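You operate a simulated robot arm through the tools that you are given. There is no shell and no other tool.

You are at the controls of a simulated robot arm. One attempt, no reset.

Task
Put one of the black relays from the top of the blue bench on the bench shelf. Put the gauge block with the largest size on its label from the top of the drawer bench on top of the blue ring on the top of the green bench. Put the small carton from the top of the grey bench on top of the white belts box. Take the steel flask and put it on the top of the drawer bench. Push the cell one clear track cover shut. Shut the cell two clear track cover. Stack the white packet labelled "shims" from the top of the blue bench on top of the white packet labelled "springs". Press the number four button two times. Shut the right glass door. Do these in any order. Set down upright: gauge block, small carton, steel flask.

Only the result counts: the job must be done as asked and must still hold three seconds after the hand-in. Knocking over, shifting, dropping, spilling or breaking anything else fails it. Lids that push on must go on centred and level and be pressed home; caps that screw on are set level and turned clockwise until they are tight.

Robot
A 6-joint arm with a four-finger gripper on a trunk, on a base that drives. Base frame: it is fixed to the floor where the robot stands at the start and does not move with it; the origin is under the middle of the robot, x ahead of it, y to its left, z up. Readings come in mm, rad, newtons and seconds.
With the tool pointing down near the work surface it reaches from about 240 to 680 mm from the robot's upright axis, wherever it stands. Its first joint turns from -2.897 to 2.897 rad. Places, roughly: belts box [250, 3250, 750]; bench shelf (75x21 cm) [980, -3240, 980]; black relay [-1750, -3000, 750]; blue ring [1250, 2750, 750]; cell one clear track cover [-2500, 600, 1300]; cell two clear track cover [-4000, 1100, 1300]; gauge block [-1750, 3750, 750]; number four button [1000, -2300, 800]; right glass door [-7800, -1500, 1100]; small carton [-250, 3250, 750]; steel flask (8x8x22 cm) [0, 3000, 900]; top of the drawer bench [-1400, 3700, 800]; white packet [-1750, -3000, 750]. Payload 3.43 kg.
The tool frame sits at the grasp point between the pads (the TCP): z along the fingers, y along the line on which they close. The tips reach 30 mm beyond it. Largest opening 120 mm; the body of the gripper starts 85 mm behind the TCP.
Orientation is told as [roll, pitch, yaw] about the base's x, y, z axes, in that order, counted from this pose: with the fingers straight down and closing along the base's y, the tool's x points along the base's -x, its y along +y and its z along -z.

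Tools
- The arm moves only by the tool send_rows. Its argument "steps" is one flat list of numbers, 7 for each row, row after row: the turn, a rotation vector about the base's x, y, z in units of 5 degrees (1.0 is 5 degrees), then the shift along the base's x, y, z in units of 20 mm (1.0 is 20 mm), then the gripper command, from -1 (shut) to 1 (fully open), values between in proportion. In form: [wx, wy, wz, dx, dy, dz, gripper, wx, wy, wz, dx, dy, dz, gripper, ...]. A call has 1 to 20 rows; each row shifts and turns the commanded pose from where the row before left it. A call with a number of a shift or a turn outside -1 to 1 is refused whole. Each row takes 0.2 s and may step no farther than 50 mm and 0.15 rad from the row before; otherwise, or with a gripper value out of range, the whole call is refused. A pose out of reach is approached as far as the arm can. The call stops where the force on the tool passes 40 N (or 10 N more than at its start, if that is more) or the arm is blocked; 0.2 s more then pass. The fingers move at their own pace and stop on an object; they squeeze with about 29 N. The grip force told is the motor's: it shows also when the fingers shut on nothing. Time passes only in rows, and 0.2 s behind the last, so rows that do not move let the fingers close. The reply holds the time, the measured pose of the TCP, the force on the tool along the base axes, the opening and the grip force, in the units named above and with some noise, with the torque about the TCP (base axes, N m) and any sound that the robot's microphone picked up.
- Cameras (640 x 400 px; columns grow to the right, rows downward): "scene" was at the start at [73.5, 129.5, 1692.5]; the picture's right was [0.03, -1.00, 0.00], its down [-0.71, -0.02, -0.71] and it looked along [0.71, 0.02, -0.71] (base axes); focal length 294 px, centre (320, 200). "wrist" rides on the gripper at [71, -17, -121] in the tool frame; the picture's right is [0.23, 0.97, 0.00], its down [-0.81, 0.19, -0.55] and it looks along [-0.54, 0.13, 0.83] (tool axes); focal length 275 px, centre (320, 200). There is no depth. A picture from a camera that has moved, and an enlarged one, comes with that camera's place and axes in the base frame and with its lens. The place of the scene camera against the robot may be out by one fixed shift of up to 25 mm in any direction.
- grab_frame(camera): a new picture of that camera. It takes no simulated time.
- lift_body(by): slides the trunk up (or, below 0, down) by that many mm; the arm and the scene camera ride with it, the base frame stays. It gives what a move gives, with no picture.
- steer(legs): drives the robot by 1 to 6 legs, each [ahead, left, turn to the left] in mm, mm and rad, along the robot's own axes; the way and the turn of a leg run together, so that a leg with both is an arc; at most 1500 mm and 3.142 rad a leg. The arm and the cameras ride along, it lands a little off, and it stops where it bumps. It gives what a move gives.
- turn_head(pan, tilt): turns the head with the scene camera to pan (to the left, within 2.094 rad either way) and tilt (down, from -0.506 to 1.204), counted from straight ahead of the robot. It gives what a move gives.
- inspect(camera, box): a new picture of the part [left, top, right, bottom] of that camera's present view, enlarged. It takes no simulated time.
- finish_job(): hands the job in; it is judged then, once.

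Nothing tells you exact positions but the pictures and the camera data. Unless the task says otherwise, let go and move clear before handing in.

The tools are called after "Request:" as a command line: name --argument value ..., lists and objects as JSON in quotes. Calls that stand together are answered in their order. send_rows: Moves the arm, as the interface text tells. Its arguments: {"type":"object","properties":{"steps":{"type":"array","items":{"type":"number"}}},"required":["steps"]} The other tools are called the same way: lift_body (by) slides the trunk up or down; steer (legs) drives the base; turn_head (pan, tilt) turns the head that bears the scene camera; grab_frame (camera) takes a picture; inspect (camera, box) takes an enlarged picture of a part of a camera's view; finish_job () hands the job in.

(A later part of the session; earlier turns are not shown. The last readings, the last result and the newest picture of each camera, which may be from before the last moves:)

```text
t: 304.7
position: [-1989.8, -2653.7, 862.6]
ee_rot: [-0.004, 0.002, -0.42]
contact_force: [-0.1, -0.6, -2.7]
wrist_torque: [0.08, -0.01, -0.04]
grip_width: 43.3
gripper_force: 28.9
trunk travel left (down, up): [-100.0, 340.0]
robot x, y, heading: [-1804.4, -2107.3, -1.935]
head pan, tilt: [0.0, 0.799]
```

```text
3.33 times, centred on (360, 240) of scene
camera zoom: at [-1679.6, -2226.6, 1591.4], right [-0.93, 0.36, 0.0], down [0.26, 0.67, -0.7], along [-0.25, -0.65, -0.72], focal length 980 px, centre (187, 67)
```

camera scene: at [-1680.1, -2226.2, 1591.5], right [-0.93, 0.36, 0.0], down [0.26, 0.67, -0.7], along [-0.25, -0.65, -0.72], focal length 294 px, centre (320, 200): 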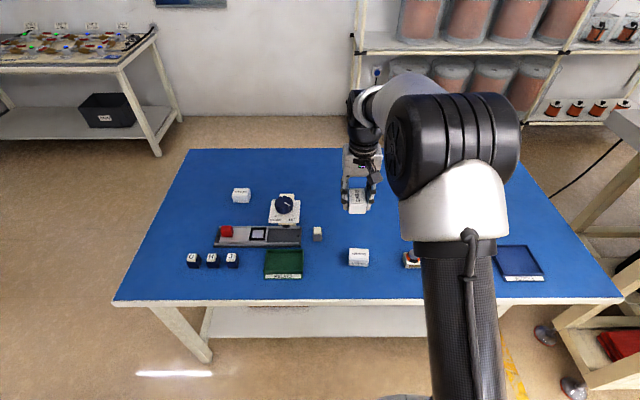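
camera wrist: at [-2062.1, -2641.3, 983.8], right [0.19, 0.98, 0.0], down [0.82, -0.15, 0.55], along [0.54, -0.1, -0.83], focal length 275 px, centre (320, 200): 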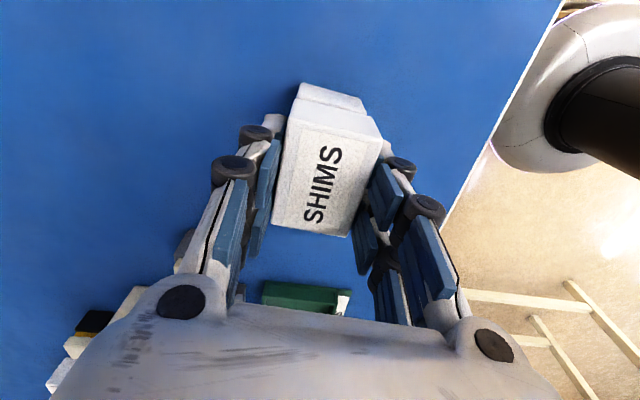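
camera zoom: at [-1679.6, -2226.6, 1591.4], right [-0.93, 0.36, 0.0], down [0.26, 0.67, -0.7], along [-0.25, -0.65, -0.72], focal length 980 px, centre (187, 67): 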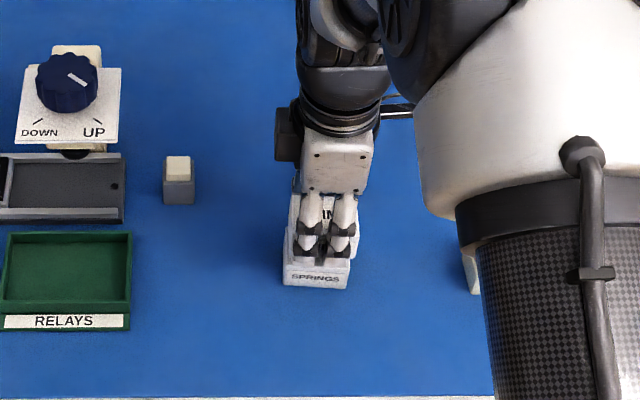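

Request:
send_rows --steps '[0, 0, 0, 0, 0, -0.3, -1, 0, 0, 0, 0, 0, -0.15, -1, 0, 0, 0, 0, 0, -0.1, -1]'

Request:
send_rows --steps '[0, 0, 0, 0, 0, -0.1, -1, 0, 0, 0, 0, 0, 0, -1]'

```text
t: 305.5
position: [-1990.3, -2655.1, 850.8]
ee_rot: [-0.001, 0.002, -0.419]
contact_force: [0.8, -0.3, -2.8]
wrist_torque: [-0.01, -0.04, 0.01]
grip_width: 43.5
gripper_force: 29.0
trunk travel left (down, up): [-100.0, 340.0]
robot x, y, heading: [-1800.2, -2110.1, -1.942]
head pan, tilt: [0.0, 0.799]
```

```text
t: 306.1
position: [-1989.3, -2654.6, 850.1]
ee_rot: [-0.003, 0.003, -0.418]
contact_force: [0.6, -0.7, -1.9]
wrist_torque: [0.02, -0.01, 0.02]
grip_width: 43.7
gripper_force: 29.0
trunk travel left (down, up): [-100.0, 340.0]
robot x, y, heading: [-1803.9, -2104.6, -1.937]
head pan, tilt: [0.0, 0.799]
```

Request:
send_rows --steps '[0, 0, 0, 0, 0, -0.1, -1, 0, 0, 0, 0, 0, 0, -1]'

```text
t: 306.7
position: [-1989.5, -2654.9, 848.6]
ee_rot: [-0.001, 0.001, -0.418]
contact_force: [1.0, 0.1, -1.3]
wrist_torque: [-0.02, -0.02, 0.0]
grip_width: 43.4
gripper_force: 28.6
trunk travel left (down, up): [-100.0, 340.0]
robot x, y, heading: [-1799.8, -2104.7, -1.94]
head pan, tilt: [0.0, 0.799]
```

Request:
send_rows --steps '[0, 0, 0, 0, 0, -0.1, -1, 0, 0, 0, 0, 0, 0, -1]'

```text
t: 307.3
position: [-1989.6, -2654.5, 847.8]
ee_rot: [-0.004, 0.001, -0.419]
contact_force: [0.3, 2.4, 8.2]
wrist_torque: [0.19, -0.1, -0.03]
grip_width: 43.7
gripper_force: 28.8
trunk travel left (down, up): [-100.0, 340.0]
robot x, y, heading: [-1802.8, -2105.3, -1.939]
head pan, tilt: [0.0, 0.799]
```

Contact at TCP z≈848 (8 N). Releasing gently and rising.

Request:
send_rows --steps '[0, 0, 0, 0, 0, 0.05, -1, 0, 0, 0, 0, 0, 0, -0.15, 0, 0, 0, 0, 0, 0, 0, 0, 0, 0, 0, 0, 0, 0.17, 0, 0, 0, 0, 0, 0, 0.17]'

Request:
send_rows --steps '[0, 0, 0, 0, 0, 0.5, 0.17, 0, 0, 0, 0, 0, 1, 0.17, 0, 0, 0, 0, 0, 1, 0.17, 0, 0, 0, 0, 0, 1, 0.17, 0, 0, 0, 0, 0, 1, 0.17, 0, 0, 0, 0, 0, 1, 0.17, 0, 0, 0, 0, 0, 1, 0.17, 0, 0, 0, 0, 0, 1, 0.17, 0, 0, 0, 0, 0, 1, 0.17]'

Request:
grab_frame --camera "wrist"

Request:
inspect --camera "scene" --box '[280, 180, 440, 300]'

```text
t: 308.5
position: [-1990.0, -2654.4, 848.0]
ee_rot: [-0.001, 0.001, -0.42]
contact_force: [-0.8, -0.5, 0.5]
wrist_torque: [-0.01, 0.02, 0.0]
grip_width: 70.1
gripper_force: 0.1
trunk travel left (down, up): [-100.0, 340.0]
robot x, y, heading: [-1800.4, -2105.4, -1.933]
head pan, tilt: [0.0, 0.799]
```

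```text
t: 310.5
position: [-1989.7, -2654.2, 1018.5]
ee_rot: [-0.003, 0.002, -0.42]
contact_force: [0.7, 0.0, -1.7]
wrist_torque: [-0.03, 0.0, -0.02]
grip_width: 70.1
gripper_force: 0.0
trunk travel left (down, up): [-100.0, 340.0]
robot x, y, heading: [-1798.5, -2106.2, -1.936]
head pan, tilt: [0.0, 0.799]
```

```text
taken
camera wrist: at [-2061.8, -2640.8, 1139.2], right [0.19, 0.98, 0.0], down [0.82, -0.15, 0.55], along [0.54, -0.1, -0.83], focal length 275 px, centre (320, 200)
```

wrist: 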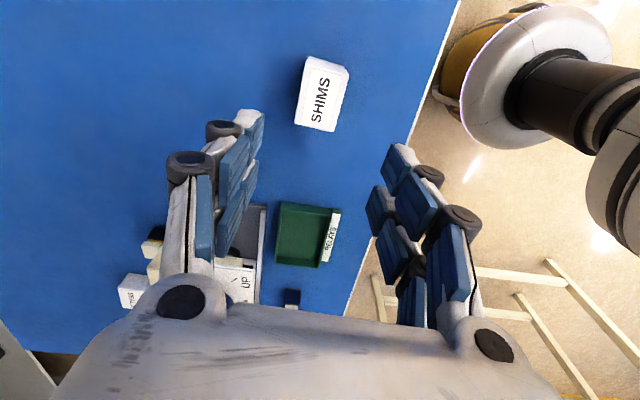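

```text
3.33 times, centred on (360, 240) of scene
camera zoom: at [-1679.4, -2225.9, 1591.5], right [-0.93, 0.36, 0.0], down [0.26, 0.67, -0.7], along [-0.25, -0.65, -0.72], focal length 980 px, centre (187, 67)
```

zoom: 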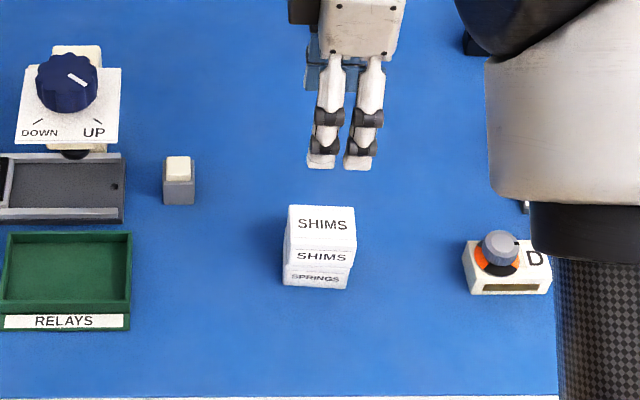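

Stack is neat. Next I'll take the free-standing black relay at about (-2306, -2862); driving over while rotating the gripper back.

Request:
steer --legs '[[0, -205, 0], [170, 0, 0]]'

Request:
send_rows --steps '[0, 0, -1, 0, 0, 0, 0.17, 0, 0, -1, 0, 0, 0, 0.17, 0, 0, -1, 0, 0, 0, 0.17, 0, 0, -1, 0, 0, 0, 0.17, 0, 0, -1, 0, 0, 0, 0.17, 0, 0, -1, 0, 0, 0, 0.17, 0, 0, -1, 0, 0, 0, 0.17, 0, 0, -1, 0, 0, 0, 0.17, 0, 0, -1, 0, 0, 0, 0.17, 0, 0, -1, 0, 0, 0, 0.17, 0, 0, -1, 0, 0, 0, 0.17, 0, 0, -1, 0, 0, 0, 0.17, 0, 0, -1, 0, 0, 0, 0.17, 0, 0, -1, 0, 0, 0, 0.17, 0, 0, -1, 0, 0, 0, 0.17, 0, 0, -1, 0, 0, 0, 0.17, 0, 0, -1, 0, 0, 0, 0.17, 0, 0, -0.4, 0, 0, 0, 0.17]'

Request:
grab_frame --camera "wrist"

Request:
grab_frame --camera "scene"

```text
t: 313.2
position: [-2243.4, -2740.2, 1016.6]
ee_rot: [-0.002, 0.0, -0.416]
contact_force: [-0.2, 0.6, 0.1]
wrist_torque: [-0.01, 0.01, -0.01]
grip_width: 70.1
gripper_force: 0.1
trunk travel left (down, up): [-100.0, 340.0]
robot x, y, heading: [-2053.1, -2194.3, -1.934]
head pan, tilt: [0.0, 0.799]
```

```text
t: 317.0
position: [-2242.3, -2739.6, 1017.7]
ee_rot: [-0.001, 0.0, -1.937]
contact_force: [-0.3, -0.5, -1.0]
wrist_torque: [-0.02, 0.0, 0.02]
grip_width: 70.4
gripper_force: 0.1
trunk travel left (down, up): [-100.0, 340.0]
robot x, y, heading: [-2051.2, -2196.7, -1.934]
head pan, tilt: [0.0, 0.799]
```

```text
taken
camera wrist: at [-2233.1, -2668.4, 1138.9], right [0.99, -0.13, 0.0], down [-0.11, -0.83, 0.55], along [-0.08, -0.55, -0.83], focal length 275 px, centre (320, 200)
```

wrist: 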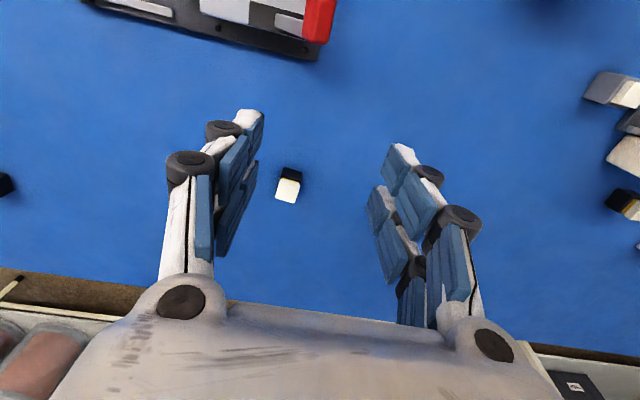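

```text
taken
camera scene: at [-1932.7, -2312.2, 1591.5], right [-0.93, 0.36, 0.0], down [0.26, 0.67, -0.7], along [-0.25, -0.65, -0.72], focal length 294 px, centre (320, 200)
```

scene: 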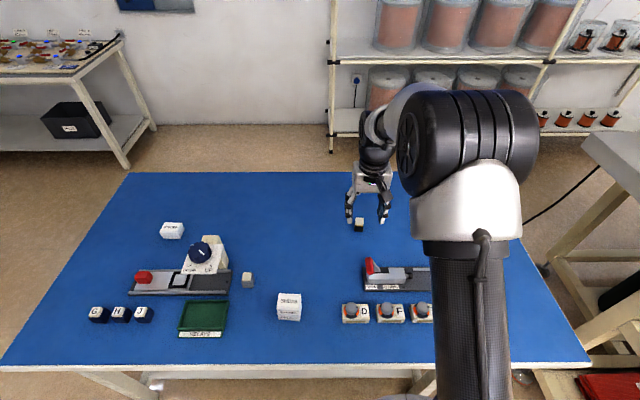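

Request:
steer --legs '[[65, 0, 0]]'

Request:
inspect --camera "wrist" --box '[220, 80, 380, 200]'

```text
t: 318.0
position: [-2265.0, -2800.7, 1017.4]
ee_rot: [-0.002, 0.003, -1.936]
contact_force: [-0.2, -1.0, -0.8]
wrist_torque: [0.02, 0.0, -0.01]
grip_width: 70.1
gripper_force: 0.0
trunk travel left (down, up): [-100.0, 340.0]
robot x, y, heading: [-2077.6, -2250.1, -1.933]
head pan, tilt: [0.0, 0.799]
```

```text
3.33 times, centred on (300, 140) of wrist
camera zoom: at [-2256.1, -2729.4, 1138.3], right [0.99, -0.13, 0.0], down [-0.11, -0.83, 0.55], along [-0.07, -0.55, -0.83], focal length 918 px, centre (387, 400)
```

zoom: 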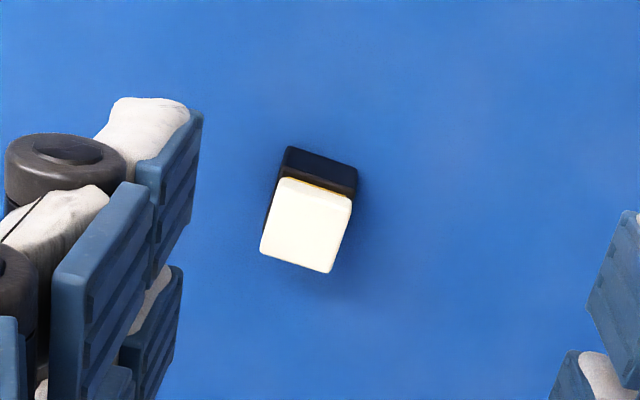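

Request:
send_rows --steps '[0, 0, 0, -0.67, -1, 0, 0.17, 0, 0, 0, -0.67, -1, -0.5, 0.17, 0, 0, 0, -0.67, -1, -1, 0.17, 0, 0, 0, 0, -0.1, -1, 0.17, 0, 0, 0, 0, 0, -1, 0.17, 0, 0, 0, 0, 0, -1, 0.17, 0, 0, 0, 0, 0, -1, 0.17, 0, 0, 0, 0, 0, -1, 0.17, 0, 0, 0, 0, 0, -1, 0.17]'

Request:
grab_frame --camera "wrist"

Request:
inspect --camera "scene" --box '[280, 160, 480, 300]'

```text
t: 320.0
position: [-2306.7, -2862.8, 867.6]
ee_rot: [-0.004, 0.0, -1.937]
contact_force: [0.1, -0.4, 0.2]
wrist_torque: [0.02, 0.0, -0.01]
grip_width: 69.8
gripper_force: 0.0
trunk travel left (down, up): [-100.0, 340.0]
robot x, y, heading: [-2075.8, -2252.2, -1.937]
head pan, tilt: [0.0, 0.799]
```

```text
taken
camera wrist: at [-2297.0, -2791.0, 988.9], right [0.99, -0.13, 0.0], down [-0.11, -0.83, 0.55], along [-0.07, -0.55, -0.83], focal length 275 px, centre (320, 200)
```

wrist: 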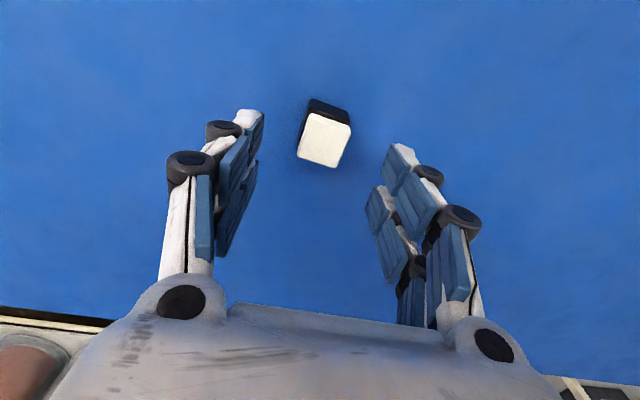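

```text
2.86 times, centred on (380, 230) of scene
camera zoom: at [-1955.7, -2372.4, 1591.4], right [-0.93, 0.36, 0.0], down [0.26, 0.67, -0.7], along [-0.25, -0.65, -0.72], focal length 840 px, centre (149, 114)
```

zoom: 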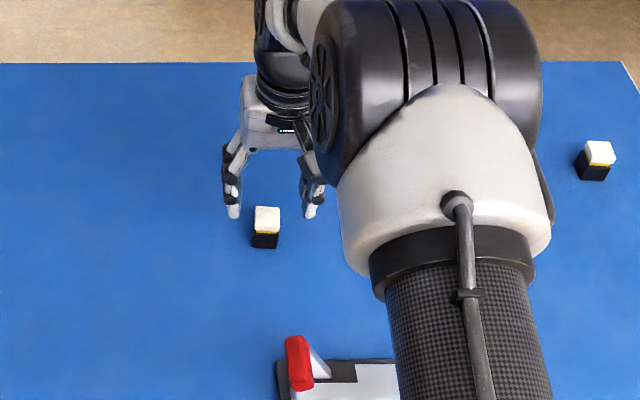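

Request:
send_rows --steps '[0, 0, 0, 0.17, 0.1, -1, 0.17, 0, 0, 0, 0, 0, -1, 0.17, 0, 0, 0, 0, 0, -0.85, 0.17]'

Request:
grab_frame --camera "wrist"

```text
t: 320.8
position: [-2301.7, -2860.9, 810.6]
ee_rot: [-0.002, 0.0, -1.935]
contact_force: [0.2, 0.3, -1.1]
wrist_torque: [0.03, 0.0, -0.01]
grip_width: 70.1
gripper_force: 0.1
trunk travel left (down, up): [-100.0, 340.0]
robot x, y, heading: [-2078.2, -2251.1, -1.934]
head pan, tilt: [0.0, 0.799]
```

```text
taken
camera wrist: at [-2292.8, -2788.9, 931.6], right [0.99, -0.13, 0.0], down [-0.11, -0.83, 0.55], along [-0.07, -0.55, -0.83], focal length 275 px, centre (320, 200)
```

wrist: 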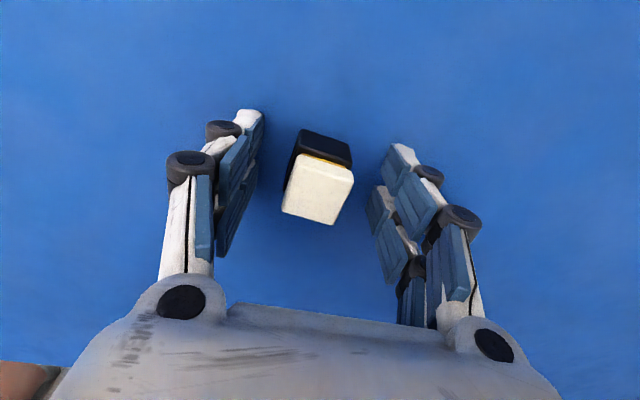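

Request:
send_rows --steps '[0, 0, 0, 0, 0, -0.15, 0.17, 0, 0, 0, 0, 0, 0, -1, 0, 0, 0, 0, 0, 0, -1, 0, 0, 0, 0, 0, 0, -1, 0, 0, 0, 0, 0, 0, -1, 0, 0, 0, 0, 0, 0, -1]'

Request:
send_rows --steps '[0, 0, 0, 0, 0, 1, -1, 0, 0, 0, 0, 0, 1, -1, 0, 0, 0, 0, 0, 1, -1, 0, 0, 0, 0, 0, 1, -1, 0, 0, 0, 0, 0, 1, -1, 0, 0, 0, 0, 0, 1, -1, 0, 0, 0, 0, 0, 1, -1, 0, 0, 0, 0, 0, 1, -1, 0, 0, 0, 0, 0, 1, -1, 0, 0, 0, 0, 0, 1, -1, 0, 0, 0, 0, 0, 1, -1, 0, 0, 0, 0, 0, 1, -1]'

Request:
grab_frame --camera "wrist"

```text
t: 322.2
position: [-2300.4, -2860.9, 809.3]
ee_rot: [-0.001, -0.005, -1.935]
contact_force: [9.1, -6.0, 21.7]
wrist_torque: [-0.02, -0.52, -0.12]
grip_width: 29.4
gripper_force: 29.4
trunk travel left (down, up): [-100.0, 340.0]
robot x, y, heading: [-2076.1, -2254.3, -1.937]
head pan, tilt: [0.0, 0.799]
```

```text
t: 324.8
position: [-2303.2, -2860.8, 1048.1]
ee_rot: [-0.002, 0.002, -1.935]
contact_force: [0.4, 0.1, -1.0]
wrist_torque: [-0.04, -0.02, 0.0]
grip_width: 29.3
gripper_force: 29.2
trunk travel left (down, up): [-100.0, 340.0]
robot x, y, heading: [-2076.0, -2252.4, -1.939]
head pan, tilt: [0.0, 0.799]
```

```text
taken
camera wrist: at [-2293.1, -2787.7, 1168.9], right [0.99, -0.13, 0.0], down [-0.11, -0.83, 0.55], along [-0.07, -0.55, -0.83], focal length 275 px, centre (320, 200)
```

wrist: 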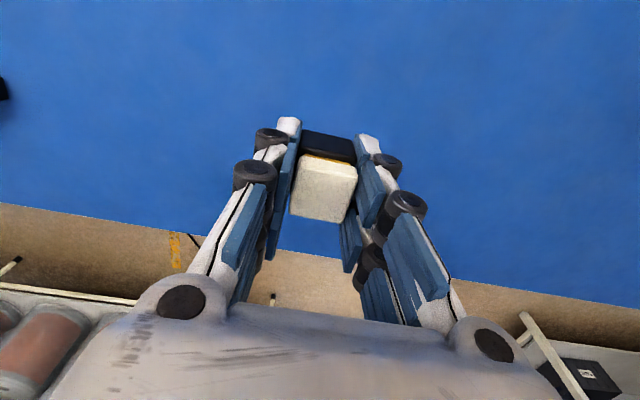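

Relay held. I'll reverse out, go around the dark bench and back to the black bench with the riser shelf.

Request:
steer --legs '[[-1500, 0, 0], [-110, 0, 0], [0, 0, 1.571], [1500, 0, 0], [530, 0, 0], [0, -1450, 0]]'

Request:
turn_head --pan 0.1 --tilt 0.6

Request:
grab_frame --camera "scene"

Request:
grab_frame --camera "wrist"

```text
t: 353.3
position: [422.5, -3093.9, 1046.5]
ee_rot: [-0.001, 0.002, -0.39]
contact_force: [0.1, -0.5, -0.4]
wrist_torque: [0.02, 0.0, -0.01]
grip_width: 29.3
gripper_force: 29.1
trunk travel left (down, up): [-100.0, 340.0]
robot x, y, heading: [-178.7, -2852.4, -0.392]
head pan, tilt: [0.0, 0.799]
```

```text
t: 354.1
position: [424.1, -3092.5, 1046.4]
ee_rot: [-0.001, 0.002, -0.392]
contact_force: [-0.4, -0.1, -1.1]
wrist_torque: [0.03, 0.01, -0.02]
grip_width: 29.5
gripper_force: 28.8
trunk travel left (down, up): [-100.0, 340.0]
robot x, y, heading: [-176.8, -2853.5, -0.395]
head pan, tilt: [0.099, 0.6]
```

```text
taken
camera scene: at [-46.0, -2754.4, 1608.3], right [-0.29, -0.96, 0.0], down [-0.54, 0.16, -0.82], along [0.79, -0.24, -0.57], focal length 294 px, centre (320, 200)
```

scene: 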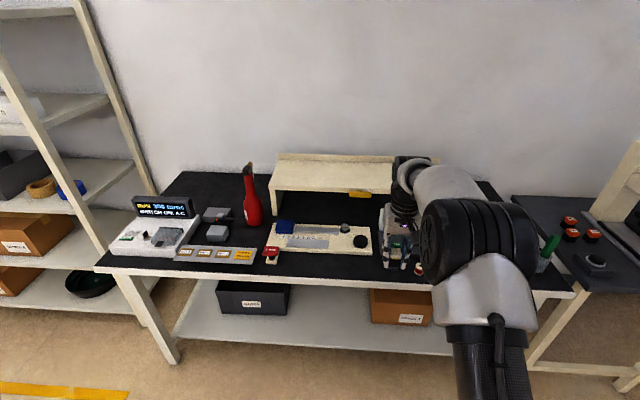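

```text
taken
camera wrist: at [350.5, -3083.1, 1168.2], right [0.16, 0.99, 0.0], down [0.82, -0.13, 0.55], along [0.54, -0.09, -0.83], focal length 275 px, centre (320, 200)
```

wrist: 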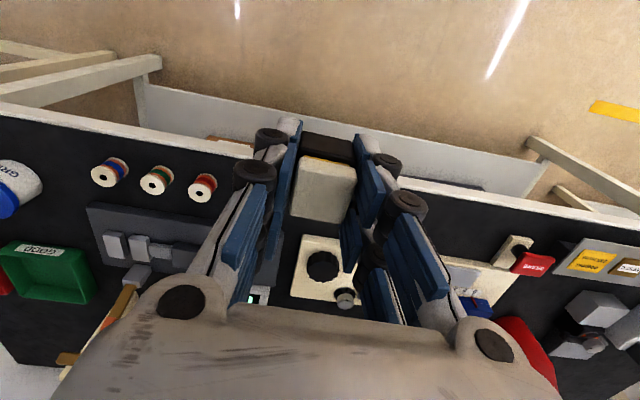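

I'll straighten the heading, raise the arm a little and approach the riser shelf.

Request:
send_rows --steps '[0, 0, 0, 0, 0, 1, -1, 0, 0, 0, 0, 0, 1, -1, 0, 0, 0, 0, 0, 1, -1, 0, 0, 0, 0, 0, 1, -1]'

Request:
steer --legs '[[0, 0, 0.03], [430, 0, 0]]'

Request:
grab_frame --camera "wrist"

Request:
turn_head --pan 0.15 --tilt 0.75

Request:
grab_frame --camera "scene"

```text
t: 355.1
position: [423.9, -3094.9, 1126.8]
ee_rot: [0.0, 0.001, -0.39]
contact_force: [0.4, -0.7, -0.4]
wrist_torque: [0.0, -0.04, 0.0]
grip_width: 29.3
gripper_force: 28.7
trunk travel left (down, up): [-100.0, 340.0]
robot x, y, heading: [-174.5, -2850.7, -0.392]
head pan, tilt: [0.099, 0.6]
```

```text
t: 358.1
position: [832.6, -3221.8, 1126.4]
ee_rot: [-0.003, 0.001, -0.356]
contact_force: [-0.1, 0.6, -0.6]
wrist_torque: [0.01, 0.04, 0.06]
grip_width: 29.4
gripper_force: 29.3
trunk travel left (down, up): [-100.0, 340.0]
robot x, y, heading: [225.9, -3004.0, -0.354]
head pan, tilt: [0.099, 0.6]
```

```text
taken
camera wrist: at [759.5, -3214.5, 1247.5], right [0.12, 0.99, 0.0], down [0.83, -0.1, 0.55], along [0.55, -0.07, -0.83], focal length 275 px, centre (320, 200)
```

wrist: 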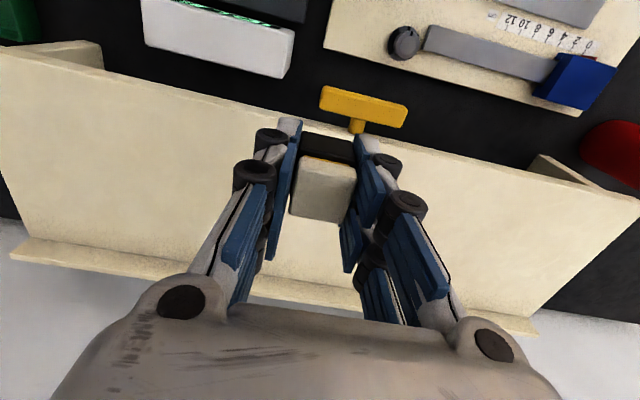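

```text
t: 358.8
position: [832.8, -3222.4, 1125.0]
ee_rot: [-0.003, 0.003, -0.356]
contact_force: [0.3, -0.2, -0.4]
wrist_torque: [-0.02, 0.03, 0.01]
grip_width: 29.0
gripper_force: 29.1
trunk travel left (down, up): [-100.0, 340.0]
robot x, y, heading: [224.6, -3005.2, -0.357]
head pan, tilt: [0.15, 0.75]
```

```text
taken
camera scene: at [346.4, -2894.8, 1595.5], right [-0.2, -0.98, 0.0], down [-0.67, 0.14, -0.73], along [0.72, -0.15, -0.68], focal length 294 px, centre (320, 200)
```

scene: 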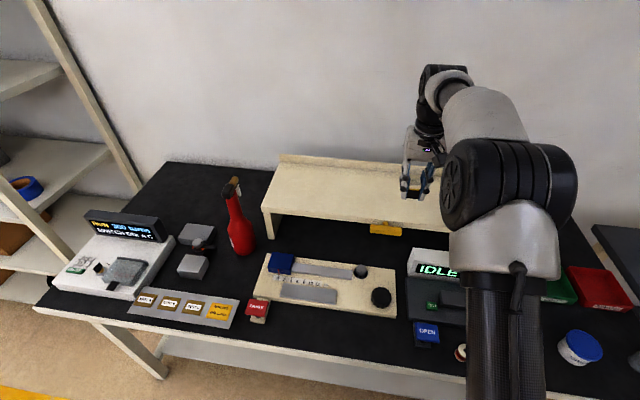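

The shelf top is at z≈980 with its front edge at u≈1941; driving 105 mm ahead puts the relay over its middle.

Request:
steer --legs '[[105, 0, 0]]'

Request:
send_rows --steps '[0, 0, 0, 0, 0, -1, -1, 0, 0, 0, 0, 0, -1, -1, 0, 0, 0, 0, 0, -1, -1]'

Request:
grab_frame --camera "wrist"

Request:
grab_frame --camera "scene"

```text
t: 359.9
position: [933.2, -3258.3, 1124.8]
ee_rot: [-0.002, 0.003, -0.354]
contact_force: [0.4, -0.3, -1.4]
wrist_torque: [0.01, 0.04, 0.0]
grip_width: 29.4
gripper_force: 29.2
trunk travel left (down, up): [-100.0, 340.0]
robot x, y, heading: [320.8, -3039.7, -0.358]
head pan, tilt: [0.15, 0.75]
```

```text
t: 360.7
position: [930.5, -3259.3, 1065.2]
ee_rot: [-0.002, 0.002, -0.354]
contact_force: [0.6, 0.2, -0.4]
wrist_torque: [-0.03, -0.03, 0.01]
grip_width: 29.4
gripper_force: 29.0
trunk travel left (down, up): [-100.0, 340.0]
robot x, y, heading: [321.3, -3039.0, -0.356]
head pan, tilt: [0.15, 0.75]
```

```text
taken
camera wrist: at [858.3, -3250.5, 1186.9], right [0.12, 0.99, 0.0], down [0.83, -0.1, 0.55], along [0.55, -0.07, -0.83], focal length 275 px, centre (320, 200)
```

wrist: 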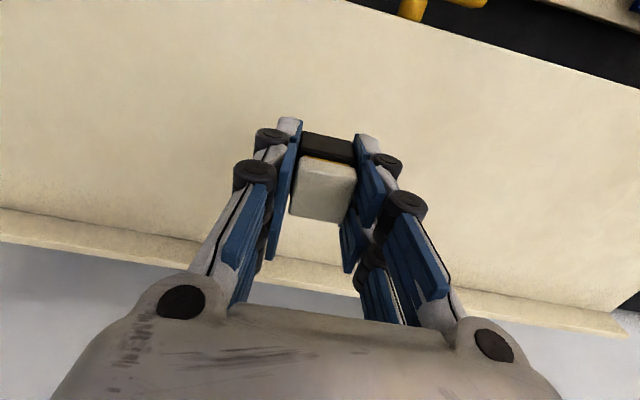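

```text
taken
camera scene: at [445.3, -2931.4, 1595.4], right [-0.2, -0.98, 0.0], down [-0.67, 0.14, -0.73], along [0.72, -0.15, -0.68], focal length 294 px, centre (320, 200)
```

scene: 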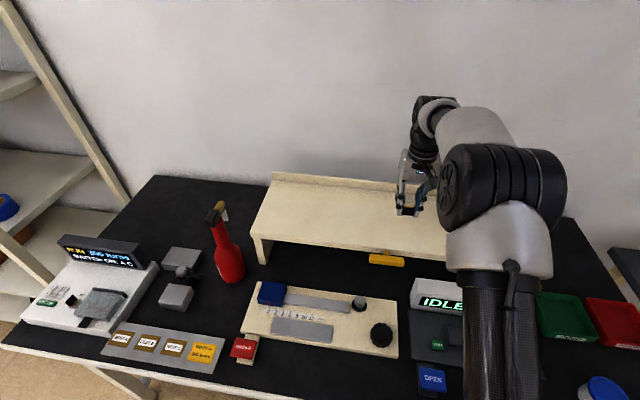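

Over the shelf's middle. Lowering to touch down.

Request:
send_rows --steps '[0, 0, 0, 0, 0, -1, -1, 0, 0, 0, 0, 0, -0.8, -1, 0, 0, 0, 0, 0, -0.15, -1, 0, 0, 0, 0, 0, -0.15, -1]'

Request:
send_rows --steps '[0, 0, 0, 0, 0, -0.12, -1, 0, 0, 0, 0, 0, 0, -1]'

```text
t: 361.7
position: [931.6, -3259.4, 1025.3]
ee_rot: [-0.001, 0.002, -0.353]
contact_force: [-0.1, 0.2, -1.0]
wrist_torque: [-0.02, 0.0, -0.03]
grip_width: 29.3
gripper_force: 29.0
trunk travel left (down, up): [-100.0, 340.0]
robot x, y, heading: [320.2, -3044.1, -0.351]
head pan, tilt: [0.15, 0.75]
```

```text
t: 362.3
position: [930.6, -3257.2, 1021.6]
ee_rot: [-0.003, 0.001, -0.354]
contact_force: [0.1, 0.7, -0.4]
wrist_torque: [0.0, -0.02, 0.01]
grip_width: 29.3
gripper_force: 29.2
trunk travel left (down, up): [-100.0, 340.0]
robot x, y, heading: [323.3, -3040.3, -0.356]
head pan, tilt: [0.15, 0.75]
```

Request:
send_rows --steps '[0, 0, 0, 0, 0, -0.12, -1, 0, 0, 0, 0, 0, -0.1, -1, 0, 0, 0, 0, 0, 0, -1]'

Request:
inspect --camera "wrist" --box '[220, 90, 420, 230]'

```text
t: 363.1
position: [931.0, -3259.0, 1017.5]
ee_rot: [-0.002, 0.001, -0.354]
contact_force: [-1.1, -0.2, -0.1]
wrist_torque: [-0.04, 0.0, 0.0]
grip_width: 29.1
gripper_force: 28.7
trunk travel left (down, up): [-100.0, 340.0]
robot x, y, heading: [319.6, -3037.7, -0.357]
head pan, tilt: [0.15, 0.75]
```

```text
2.86 times, centred on (320, 160) of wrist
camera zoom: at [857.6, -3250.6, 1138.7], right [0.12, 0.99, 0.0], down [0.83, -0.1, 0.55], along [0.55, -0.07, -0.83], focal length 786 px, centre (320, 314)
```

zoom: 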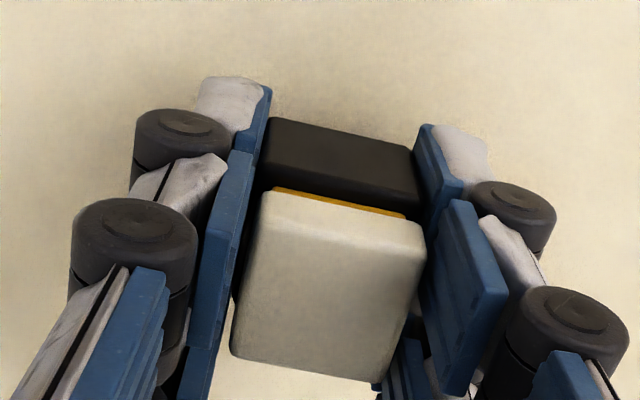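

Not yet in contact; continuing with small steps.

Request:
send_rows --steps '[0, 0, 0, 0, 0, -0.12, -1, 0, 0, 0, 0, 0, 0, -1]'

Request:
send_rows --steps '[0, 0, 0, 0, 0, -0.12, -1, 0, 0, 0, 0, 0, 0, -1]'

Request:
send_rows --steps '[0, 0, 0, 0, 0, -0.12, -1, 0, 0, 0, 0, 0, 0, -1]'

```text
t: 363.7
position: [930.3, -3259.0, 1014.7]
ee_rot: [-0.001, 0.002, -0.355]
contact_force: [-0.2, -0.5, -1.0]
wrist_torque: [-0.01, -0.03, 0.01]
grip_width: 29.3
gripper_force: 28.9
trunk travel left (down, up): [-100.0, 340.0]
robot x, y, heading: [320.3, -3040.6, -0.358]
head pan, tilt: [0.15, 0.75]
```

```text
t: 364.3
position: [930.4, -3258.3, 1012.5]
ee_rot: [-0.002, 0.0, -0.354]
contact_force: [-0.3, -0.2, 0.2]
wrist_torque: [0.03, 0.0, -0.01]
grip_width: 29.4
gripper_force: 29.2
trunk travel left (down, up): [-100.0, 340.0]
robot x, y, heading: [326.3, -3040.4, -0.351]
head pan, tilt: [0.15, 0.75]
```

```text
t: 364.9
position: [930.7, -3258.3, 1011.1]
ee_rot: [-0.003, 0.0, -0.355]
contact_force: [0.0, 1.1, 0.1]
wrist_torque: [0.01, 0.02, -0.01]
grip_width: 28.6
gripper_force: 28.9
trunk travel left (down, up): [-100.0, 340.0]
robot x, y, heading: [323.7, -3040.5, -0.358]
head pan, tilt: [0.15, 0.75]
```

Request:
send_rows --steps '[0, 0, 0, 0, 0, -0.12, -1, 0, 0, 0, 0, 0, 0, -1]'

Request:
send_rows --steps '[0, 0, 0, 0, 0, -0.12, -1, 0, 0, 0, 0, 0, 0, -1]'

Request:
send_rows --steps '[0, 0, 0, 0, 0, -0.12, -1, 0, 0, 0, 0, 0, 0, -1]'

```text
t: 365.5
position: [931.1, -3258.6, 1008.0]
ee_rot: [-0.001, 0.0, -0.353]
contact_force: [-0.5, 0.6, -1.0]
wrist_torque: [0.0, 0.0, 0.0]
grip_width: 29.2
gripper_force: 29.3
trunk travel left (down, up): [-100.0, 340.0]
robot x, y, heading: [319.0, -3037.3, -0.357]
head pan, tilt: [0.15, 0.75]
```

```text
t: 366.1
position: [930.3, -3258.1, 1005.4]
ee_rot: [-0.002, 0.003, -0.355]
contact_force: [-0.1, -0.4, 0.0]
wrist_torque: [0.01, -0.02, -0.01]
grip_width: 29.2
gripper_force: 29.2
trunk travel left (down, up): [-100.0, 340.0]
robot x, y, heading: [323.8, -3034.0, -0.353]
head pan, tilt: [0.15, 0.75]
```

```text
t: 366.7
position: [931.2, -3258.1, 1002.7]
ee_rot: [-0.001, 0.002, -0.356]
contact_force: [0.2, -0.1, -1.3]
wrist_torque: [0.0, 0.01, 0.0]
grip_width: 29.0
gripper_force: 28.8
trunk travel left (down, up): [-100.0, 340.0]
robot x, y, heading: [319.7, -3036.5, -0.357]
head pan, tilt: [0.15, 0.75]
```

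Request:
send_rows --steps '[0, 0, 0, 0, 0, -0.2, -1, 0, 0, 0, 0, 0, 0, -1]'

Request:
send_rows --steps '[0, 0, 0, 0, 0, -0.2, -1, 0, 0, 0, 0, 0, 0, -1]'

Request:
inspect --camera "scene" --box '[360, 140, 460, 240]'

```text
t: 367.3
position: [932.0, -3257.6, 1001.2]
ee_rot: [-0.001, 0.002, -0.354]
contact_force: [-0.2, 0.5, 2.1]
wrist_torque: [-0.01, -0.11, 0.02]
grip_width: 29.3
gripper_force: 28.8
trunk travel left (down, up): [-100.0, 340.0]
robot x, y, heading: [319.4, -3041.1, -0.354]
head pan, tilt: [0.15, 0.75]
```

```text
t: 367.9
position: [929.9, -3258.0, 999.7]
ee_rot: [-0.001, -0.008, -0.354]
contact_force: [0.4, 0.2, 30.2]
wrist_torque: [0.34, 0.41, -0.02]
grip_width: 29.5
gripper_force: 29.6
trunk travel left (down, up): [-100.0, 340.0]
robot x, y, heading: [322.4, -3036.5, -0.356]
head pan, tilt: [0.15, 0.75]
```

```text
4.00 times, centred on (410, 190) of scene
camera zoom: at [442.0, -2930.2, 1595.9], right [-0.2, -0.98, 0.0], down [-0.67, 0.14, -0.73], along [0.72, -0.15, -0.68], focal length 1176 px, centre (-40, 240)
```

zoom: 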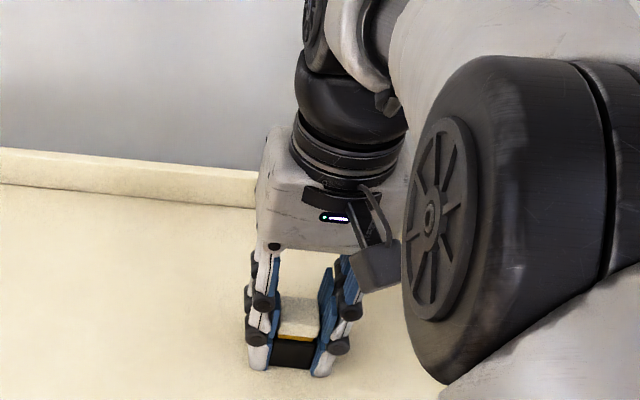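

Contact. Easing up, releasing and rising.

Request:
send_rows --steps '[0, 0, 0, 0, 0, 0.2, -1, 0, 0, 0, 0, 0, 0, -1, 0, 0, 0, 0, 0, 0, -0.3, 0, 0, 0, 0, 0, 0, 0, 0, 0, 0, 0, 0, 0, 0.17, 0, 0, 0, 0, 0, 0, 0.17]'

Request:
send_rows --steps '[0, 0, 0, 0, 0, 0.5, 0.17, 0, 0, 0, 0, 0, 1, 0.17, 0, 0, 0, 0, 0, 1, 0.17, 0, 0, 0, 0, 0, 1, 0.17, 0, 0, 0, 0, 0, 1, 0.17, 0, 0, 0, 0, 0, 1, 0.17]'

Request:
grab_frame --camera "wrist"

Request:
grab_frame --camera "scene"

```text
t: 369.3
position: [931.4, -3258.7, 998.5]
ee_rot: [-0.003, 0.004, -0.354]
contact_force: [0.8, 0.4, 0.5]
wrist_torque: [0.0, 0.02, -0.01]
grip_width: 70.2
gripper_force: 0.1
trunk travel left (down, up): [-100.0, 340.0]
robot x, y, heading: [317.8, -3040.4, -0.354]
head pan, tilt: [0.15, 0.75]
```

```text
t: 370.7
position: [930.9, -3257.5, 1110.0]
ee_rot: [-0.002, 0.002, -0.353]
contact_force: [-0.5, 0.5, -0.6]
wrist_torque: [-0.02, -0.01, 0.01]
grip_width: 70.3
gripper_force: 0.0
trunk travel left (down, up): [-100.0, 340.0]
robot x, y, heading: [319.3, -3040.9, -0.357]
head pan, tilt: [0.15, 0.75]
```

```text
taken
camera wrist: at [857.7, -3250.1, 1230.4], right [0.12, 0.99, 0.0], down [0.83, -0.1, 0.55], along [0.55, -0.07, -0.83], focal length 275 px, centre (320, 200)
```

wrist: 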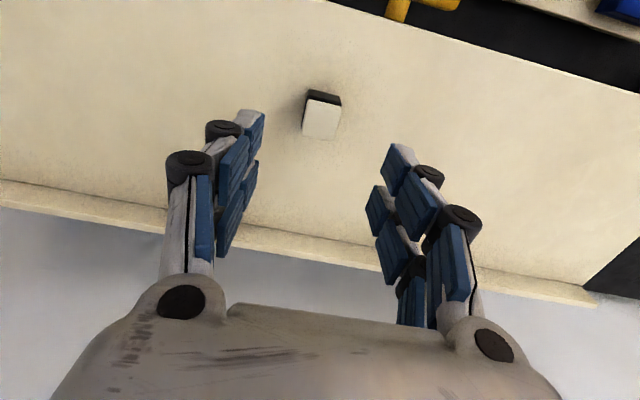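

```text
taken
camera scene: at [444.7, -2931.2, 1595.5], right [-0.2, -0.98, 0.0], down [-0.67, 0.14, -0.73], along [0.72, -0.15, -0.68], focal length 294 px, centre (320, 200)
```

scene: 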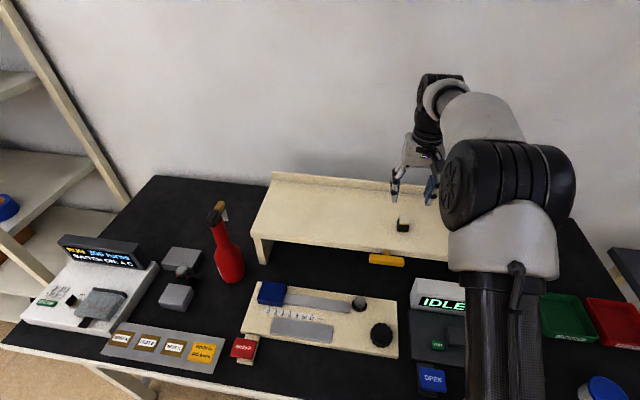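

The relay stands on the shelf. Now I'll back away, retract the arm, and go look at the cells.

Request:
steer --legs '[[-500, 0, 0]]'

Request:
send_rows --steps '[0, 0, 0, -0.93, 0.36, 0, -1, 0, 0, 0, -0.93, 0.36, 0, -1, 0, 0, 0, -0.93, 0.36, 0, -1, 0, 0, 0, -0.93, 0.36, 0, -1, 0, 0, 0, -0.93, 0.36, 0, -1, 0, 0, 0, -0.93, 0.36, 0, -1, 0, 0, 0, -0.93, 0.36, 0, -1, 0, 0, 0, -0.93, 0.36, 0, -1, 0, 0, 0, -0.93, 0.36, 0, -1, 0, 0, 0, -0.93, 0.36, 0, -1]'

Request:
steer --legs '[[0, 1500, 0], [0, 1200, 0], [0, 0, 3.141], [1100, 0, 0]]'

Request:
turn_head --pan 0.0 --tilt 0.3

Request:
grab_frame --camera "scene"

Request:
turn_head --pan 0.6 --tilt 0.3

Request:
grab_frame --camera "scene"

```text
t: 373.7
position: [459.9, -3083.2, 1110.3]
ee_rot: [-0.002, 0.002, -0.353]
contact_force: [0.1, 0.6, 0.4]
wrist_torque: [-0.02, 0.0, 0.02]
grip_width: 70.0
gripper_force: 0.1
trunk travel left (down, up): [-100.0, 340.0]
robot x, y, heading: [-155.3, -2865.6, -0.353]
head pan, tilt: [0.15, 0.75]
```

```text
t: 375.9
position: [273.6, -3012.5, 1108.6]
ee_rot: [-0.002, 0.003, -0.355]
contact_force: [0.3, -0.5, -0.4]
wrist_torque: [0.0, -0.01, 0.0]
grip_width: 0.3
gripper_force: 29.0
trunk travel left (down, up): [-100.0, 340.0]
robot x, y, heading: [-150.8, -2865.4, -0.355]
head pan, tilt: [0.15, 0.75]
```

```text
t: 401.4
position: [-654.1, 201.7, 1110.0]
ee_rot: [-0.002, 0.002, 2.772]
contact_force: [0.0, -0.3, 0.6]
wrist_torque: [0.0, -0.03, 0.01]
grip_width: 0.0
gripper_force: 29.3
trunk travel left (down, up): [-100.0, 340.0]
robot x, y, heading: [-232.1, 48.9, 2.774]
head pan, tilt: [0.15, 0.75]
```

```text
t: 402.3
position: [-653.2, 202.6, 1110.1]
ee_rot: [-0.002, 0.003, 2.772]
contact_force: [0.0, 0.5, 0.1]
wrist_torque: [-0.01, 0.05, -0.02]
grip_width: 0.1
gripper_force: 29.0
trunk travel left (down, up): [-100.0, 340.0]
robot x, y, heading: [-237.2, 46.2, 2.77]
head pan, tilt: [0.0, 0.3]
```

```text
taken
camera scene: at [-339.4, -69.5, 1635.7], right [0.36, 0.93, 0.0], down [0.28, -0.11, -0.96], along [-0.89, 0.35, -0.3], focal length 294 px, centre (320, 200)
```

scene: 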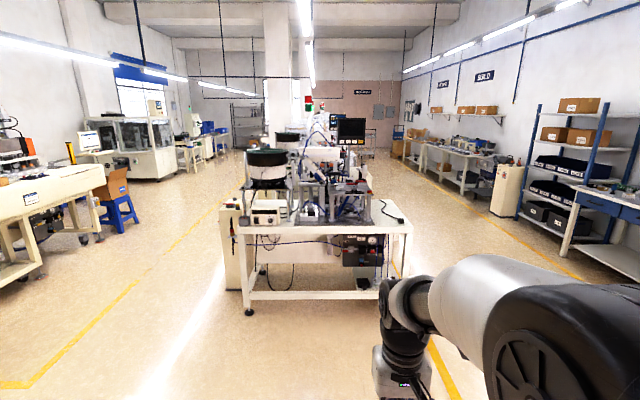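

```text
t: 403.3
position: [-654.8, 201.0, 1109.1]
ee_rot: [-0.001, 0.0, 2.769]
contact_force: [0.9, 0.0, -0.8]
wrist_torque: [-0.03, -0.01, -0.03]
grip_width: 0.0
gripper_force: 29.2
trunk travel left (down, up): [-100.0, 340.0]
robot x, y, heading: [-235.0, 50.2, 2.765]
head pan, tilt: [0.6, 0.3]
```

```text
taken
camera scene: at [-343.2, -124.4, 1635.8], right [-0.23, 0.97, 0.0], down [0.29, 0.07, -0.96], along [-0.93, -0.22, -0.3], focal length 294 px, centre (320, 200)
```

scene: 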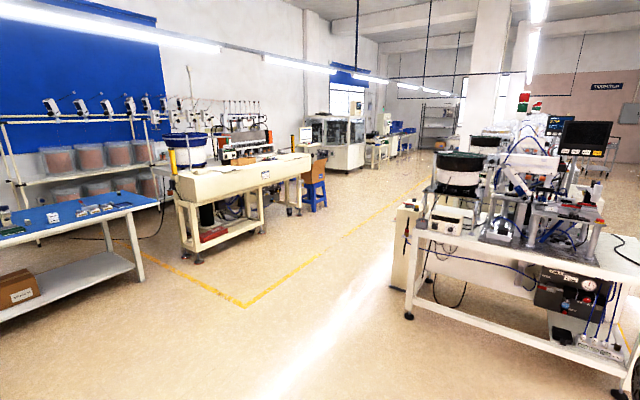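

The cells stand in a row ahead. I'll drive closer to cell one for a detailed look.

Request:
steer --legs '[[1000, 250, 0]]'

Request:
turn_head --pan 0.05 --tilt 0.35

Request:
grab_frame --camera "scene"

Request:
inspect --camera "scene" --box '[200, 90, 480, 280]'

```text
t: 408.7
position: [-1679.8, 321.8, 1108.9]
ee_rot: [-0.001, 0.001, 2.78]
contact_force: [-0.5, 0.6, -0.6]
wrist_torque: [-0.01, -0.03, 0.02]
grip_width: 0.0
gripper_force: 29.1
trunk travel left (down, up): [-100.0, 340.0]
robot x, y, heading: [-1258.8, 172.5, 2.782]
head pan, tilt: [0.6, 0.3]
```

```text
t: 409.6
position: [-1679.7, 321.4, 1109.3]
ee_rot: [-0.002, 0.002, 2.78]
contact_force: [0.8, 0.3, 0.2]
wrist_torque: [0.0, -0.02, 0.05]
grip_width: 0.0
gripper_force: 28.9
trunk travel left (down, up): [-100.0, 340.0]
robot x, y, heading: [-1255.6, 169.1, 2.783]
head pan, tilt: [0.051, 0.351]
```

```text
taken
camera scene: at [-1363.8, 48.5, 1631.1], right [0.3, 0.95, 0.0], down [0.33, -0.1, -0.94], along [-0.89, 0.29, -0.34], focal length 294 px, centre (320, 200)
```

scene: 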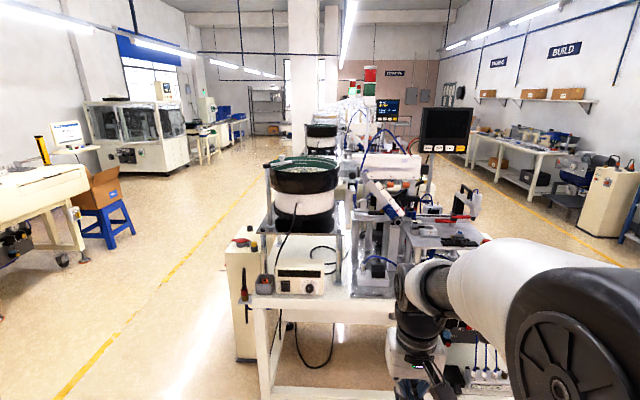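

```text
2.11 times, centred on (340, 185) of scene
camera zoom: at [-1363.8, 48.5, 1631.1], right [0.3, 0.95, 0.0], down [0.33, -0.1, -0.94], along [-0.89, 0.29, -0.34], focal length 619 px, centre (278, 232)
```

zoom: 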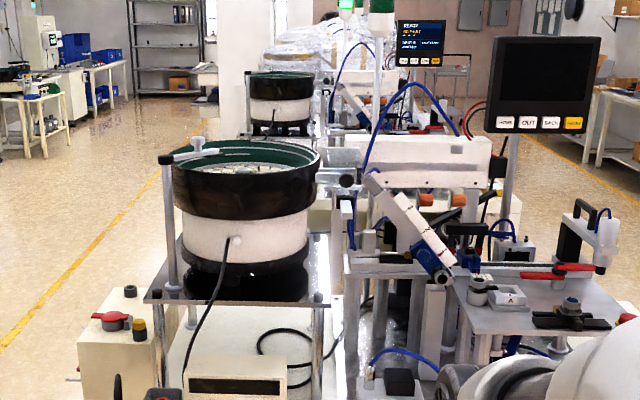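

Request:
inspect --camera "scene" --box '[310, 130, 430, 220]'

Request:
grab_frame --camera "wrist"

```text
4.44 times, centred on (370, 175) of scene
camera zoom: at [-1363.8, 48.5, 1631.1], right [0.3, 0.95, 0.0], down [0.33, -0.1, -0.94], along [-0.89, 0.29, -0.34], focal length 1306 px, centre (98, 311)
```

zoom: 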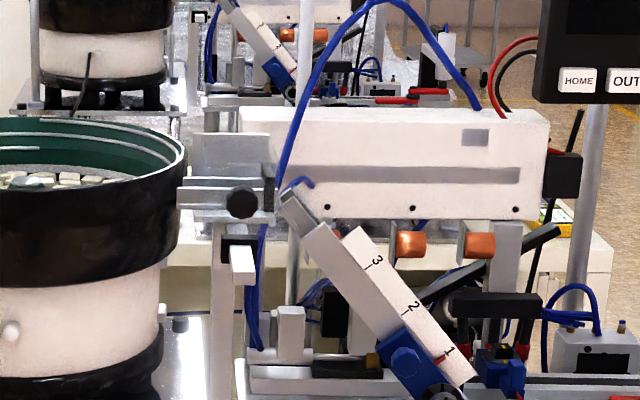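

```text
taken
camera wrist: at [-1607.9, 311.3, 1230.2], right [-0.13, -0.99, 0.0], down [-0.83, 0.11, 0.55], along [-0.55, 0.07, -0.83], focal length 275 px, centre (320, 200)
```

wrist: 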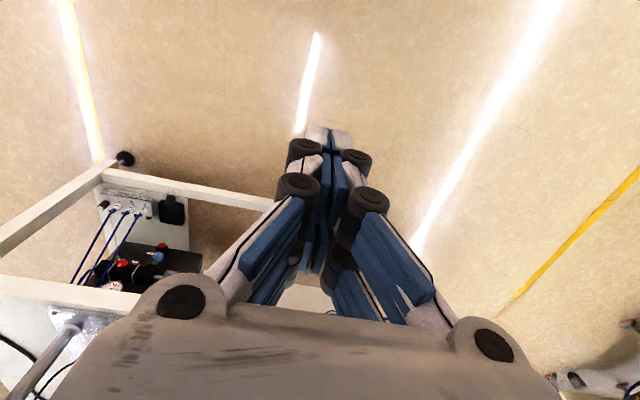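

I need a higher view of the track beside the bowl. I'll raise the trunk and move somewhat closer.

Request:
lift_body --by 340

Request:
steer --legs '[[300, 150, 0]]'

Request:
turn_head --pan -0.1 --tilt 0.6

Request:
grab_frame --camera "scene"

Request:
grab_frame --camera "wrist"

```text
t: 413.0
position: [-1679.8, 321.3, 1448.6]
ee_rot: [0.0, 0.0, 2.78]
contact_force: [-0.2, -0.1, 0.1]
wrist_torque: [0.04, -0.01, -0.02]
grip_width: 0.0
gripper_force: 29.2
trunk travel left (down, up): [-440.0, 0.0]
robot x, y, heading: [-1260.5, 169.7, 2.781]
head pan, tilt: [0.051, 0.351]
```

```text
t: 415.2
position: [-2011.8, 285.7, 1450.0]
ee_rot: [-0.001, 0.002, 2.785]
contact_force: [0.1, -0.5, -0.2]
wrist_torque: [-0.01, 0.03, 0.04]
grip_width: 0.0
gripper_force: 29.2
trunk travel left (down, up): [-440.0, 0.0]
robot x, y, heading: [-1587.1, 136.0, 2.785]
head pan, tilt: [0.051, 0.351]
```

```text
t: 415.9
position: [-2011.6, 285.3, 1449.6]
ee_rot: [-0.002, 0.001, 2.785]
contact_force: [-0.1, 1.0, -0.4]
wrist_torque: [-0.02, 0.04, -0.01]
grip_width: 0.0
gripper_force: 29.1
trunk travel left (down, up): [-440.0, 0.0]
robot x, y, heading: [-1587.8, 136.8, 2.784]
head pan, tilt: [-0.099, 0.6]
```

```text
taken
camera scene: at [-1685.7, 24.7, 1948.4], right [0.44, 0.9, 0.0], down [0.51, -0.25, -0.83], along [-0.74, 0.36, -0.56], focal length 294 px, centre (320, 200)
```

scene: 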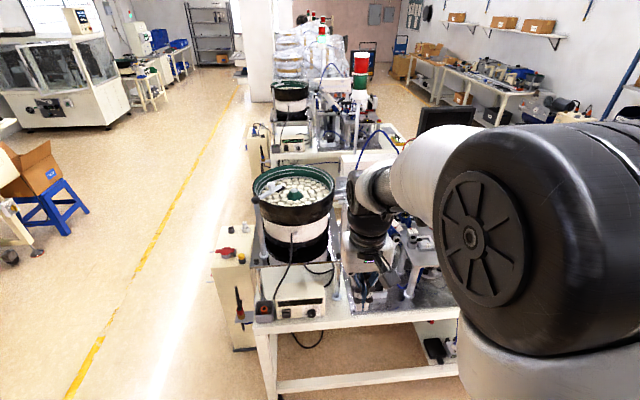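

```text
taken
camera wrist: at [-1940.3, 275.6, 1570.3], right [-0.12, -0.99, 0.0], down [-0.83, 0.1, 0.55], along [-0.55, 0.07, -0.83], focal length 275 px, centre (320, 200)
```

wrist: 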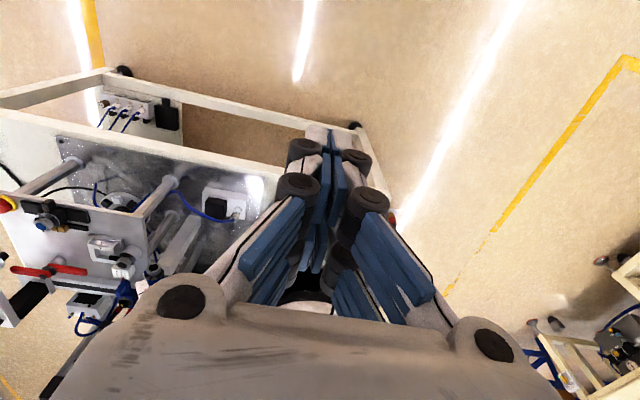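

Request:
steer --legs '[[0, 0, -0.9]]'

Request:
turn_head --pan 0.75 --tilt 0.65

Request:
grab_frame --camera "scene"

Request:
inspect --camera "scene" --box '[230, 100, 430, 240]'

```text
t: 418.6
position: [-1738.9, 560.9, 1448.7]
ee_rot: [-0.001, 0.0, 1.89]
contact_force: [-0.1, -0.5, 0.7]
wrist_torque: [0.0, 0.02, -0.02]
grip_width: 0.2
gripper_force: 29.0
trunk travel left (down, up): [-440.0, 0.0]
robot x, y, heading: [-1589.2, 140.7, 1.892]
head pan, tilt: [-0.099, 0.6]
```

```text
t: 419.8
position: [-1738.4, 561.6, 1449.3]
ee_rot: [-0.002, 0.002, 1.89]
contact_force: [0.3, -0.8, -0.1]
wrist_torque: [-0.01, -0.01, -0.02]
grip_width: 0.2
gripper_force: 29.2
trunk travel left (down, up): [-440.0, 0.0]
robot x, y, heading: [-1588.7, 136.9, 1.893]
head pan, tilt: [0.75, 0.649]
```

```text
taken
camera scene: at [-1779.3, 102.8, 1944.1], right [0.48, 0.88, 0.0], down [0.53, -0.29, -0.8], along [-0.7, 0.38, -0.6], focal length 294 px, centre (320, 200)
```

scene: 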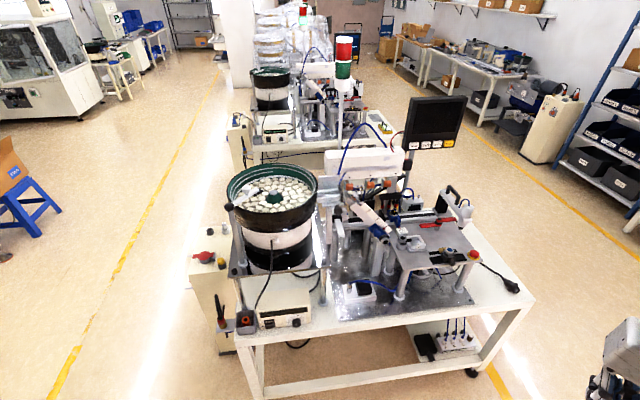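

```text
2.86 times, centred on (330, 170) of scene
camera zoom: at [-1779.3, 102.8, 1944.1], right [0.48, 0.88, 0.0], down [0.53, -0.29, -0.8], along [-0.7, 0.38, -0.6], focal length 840 px, centre (291, 286)
```

zoom: 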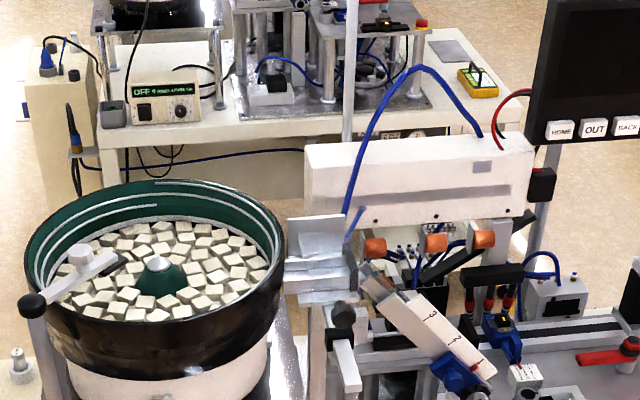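

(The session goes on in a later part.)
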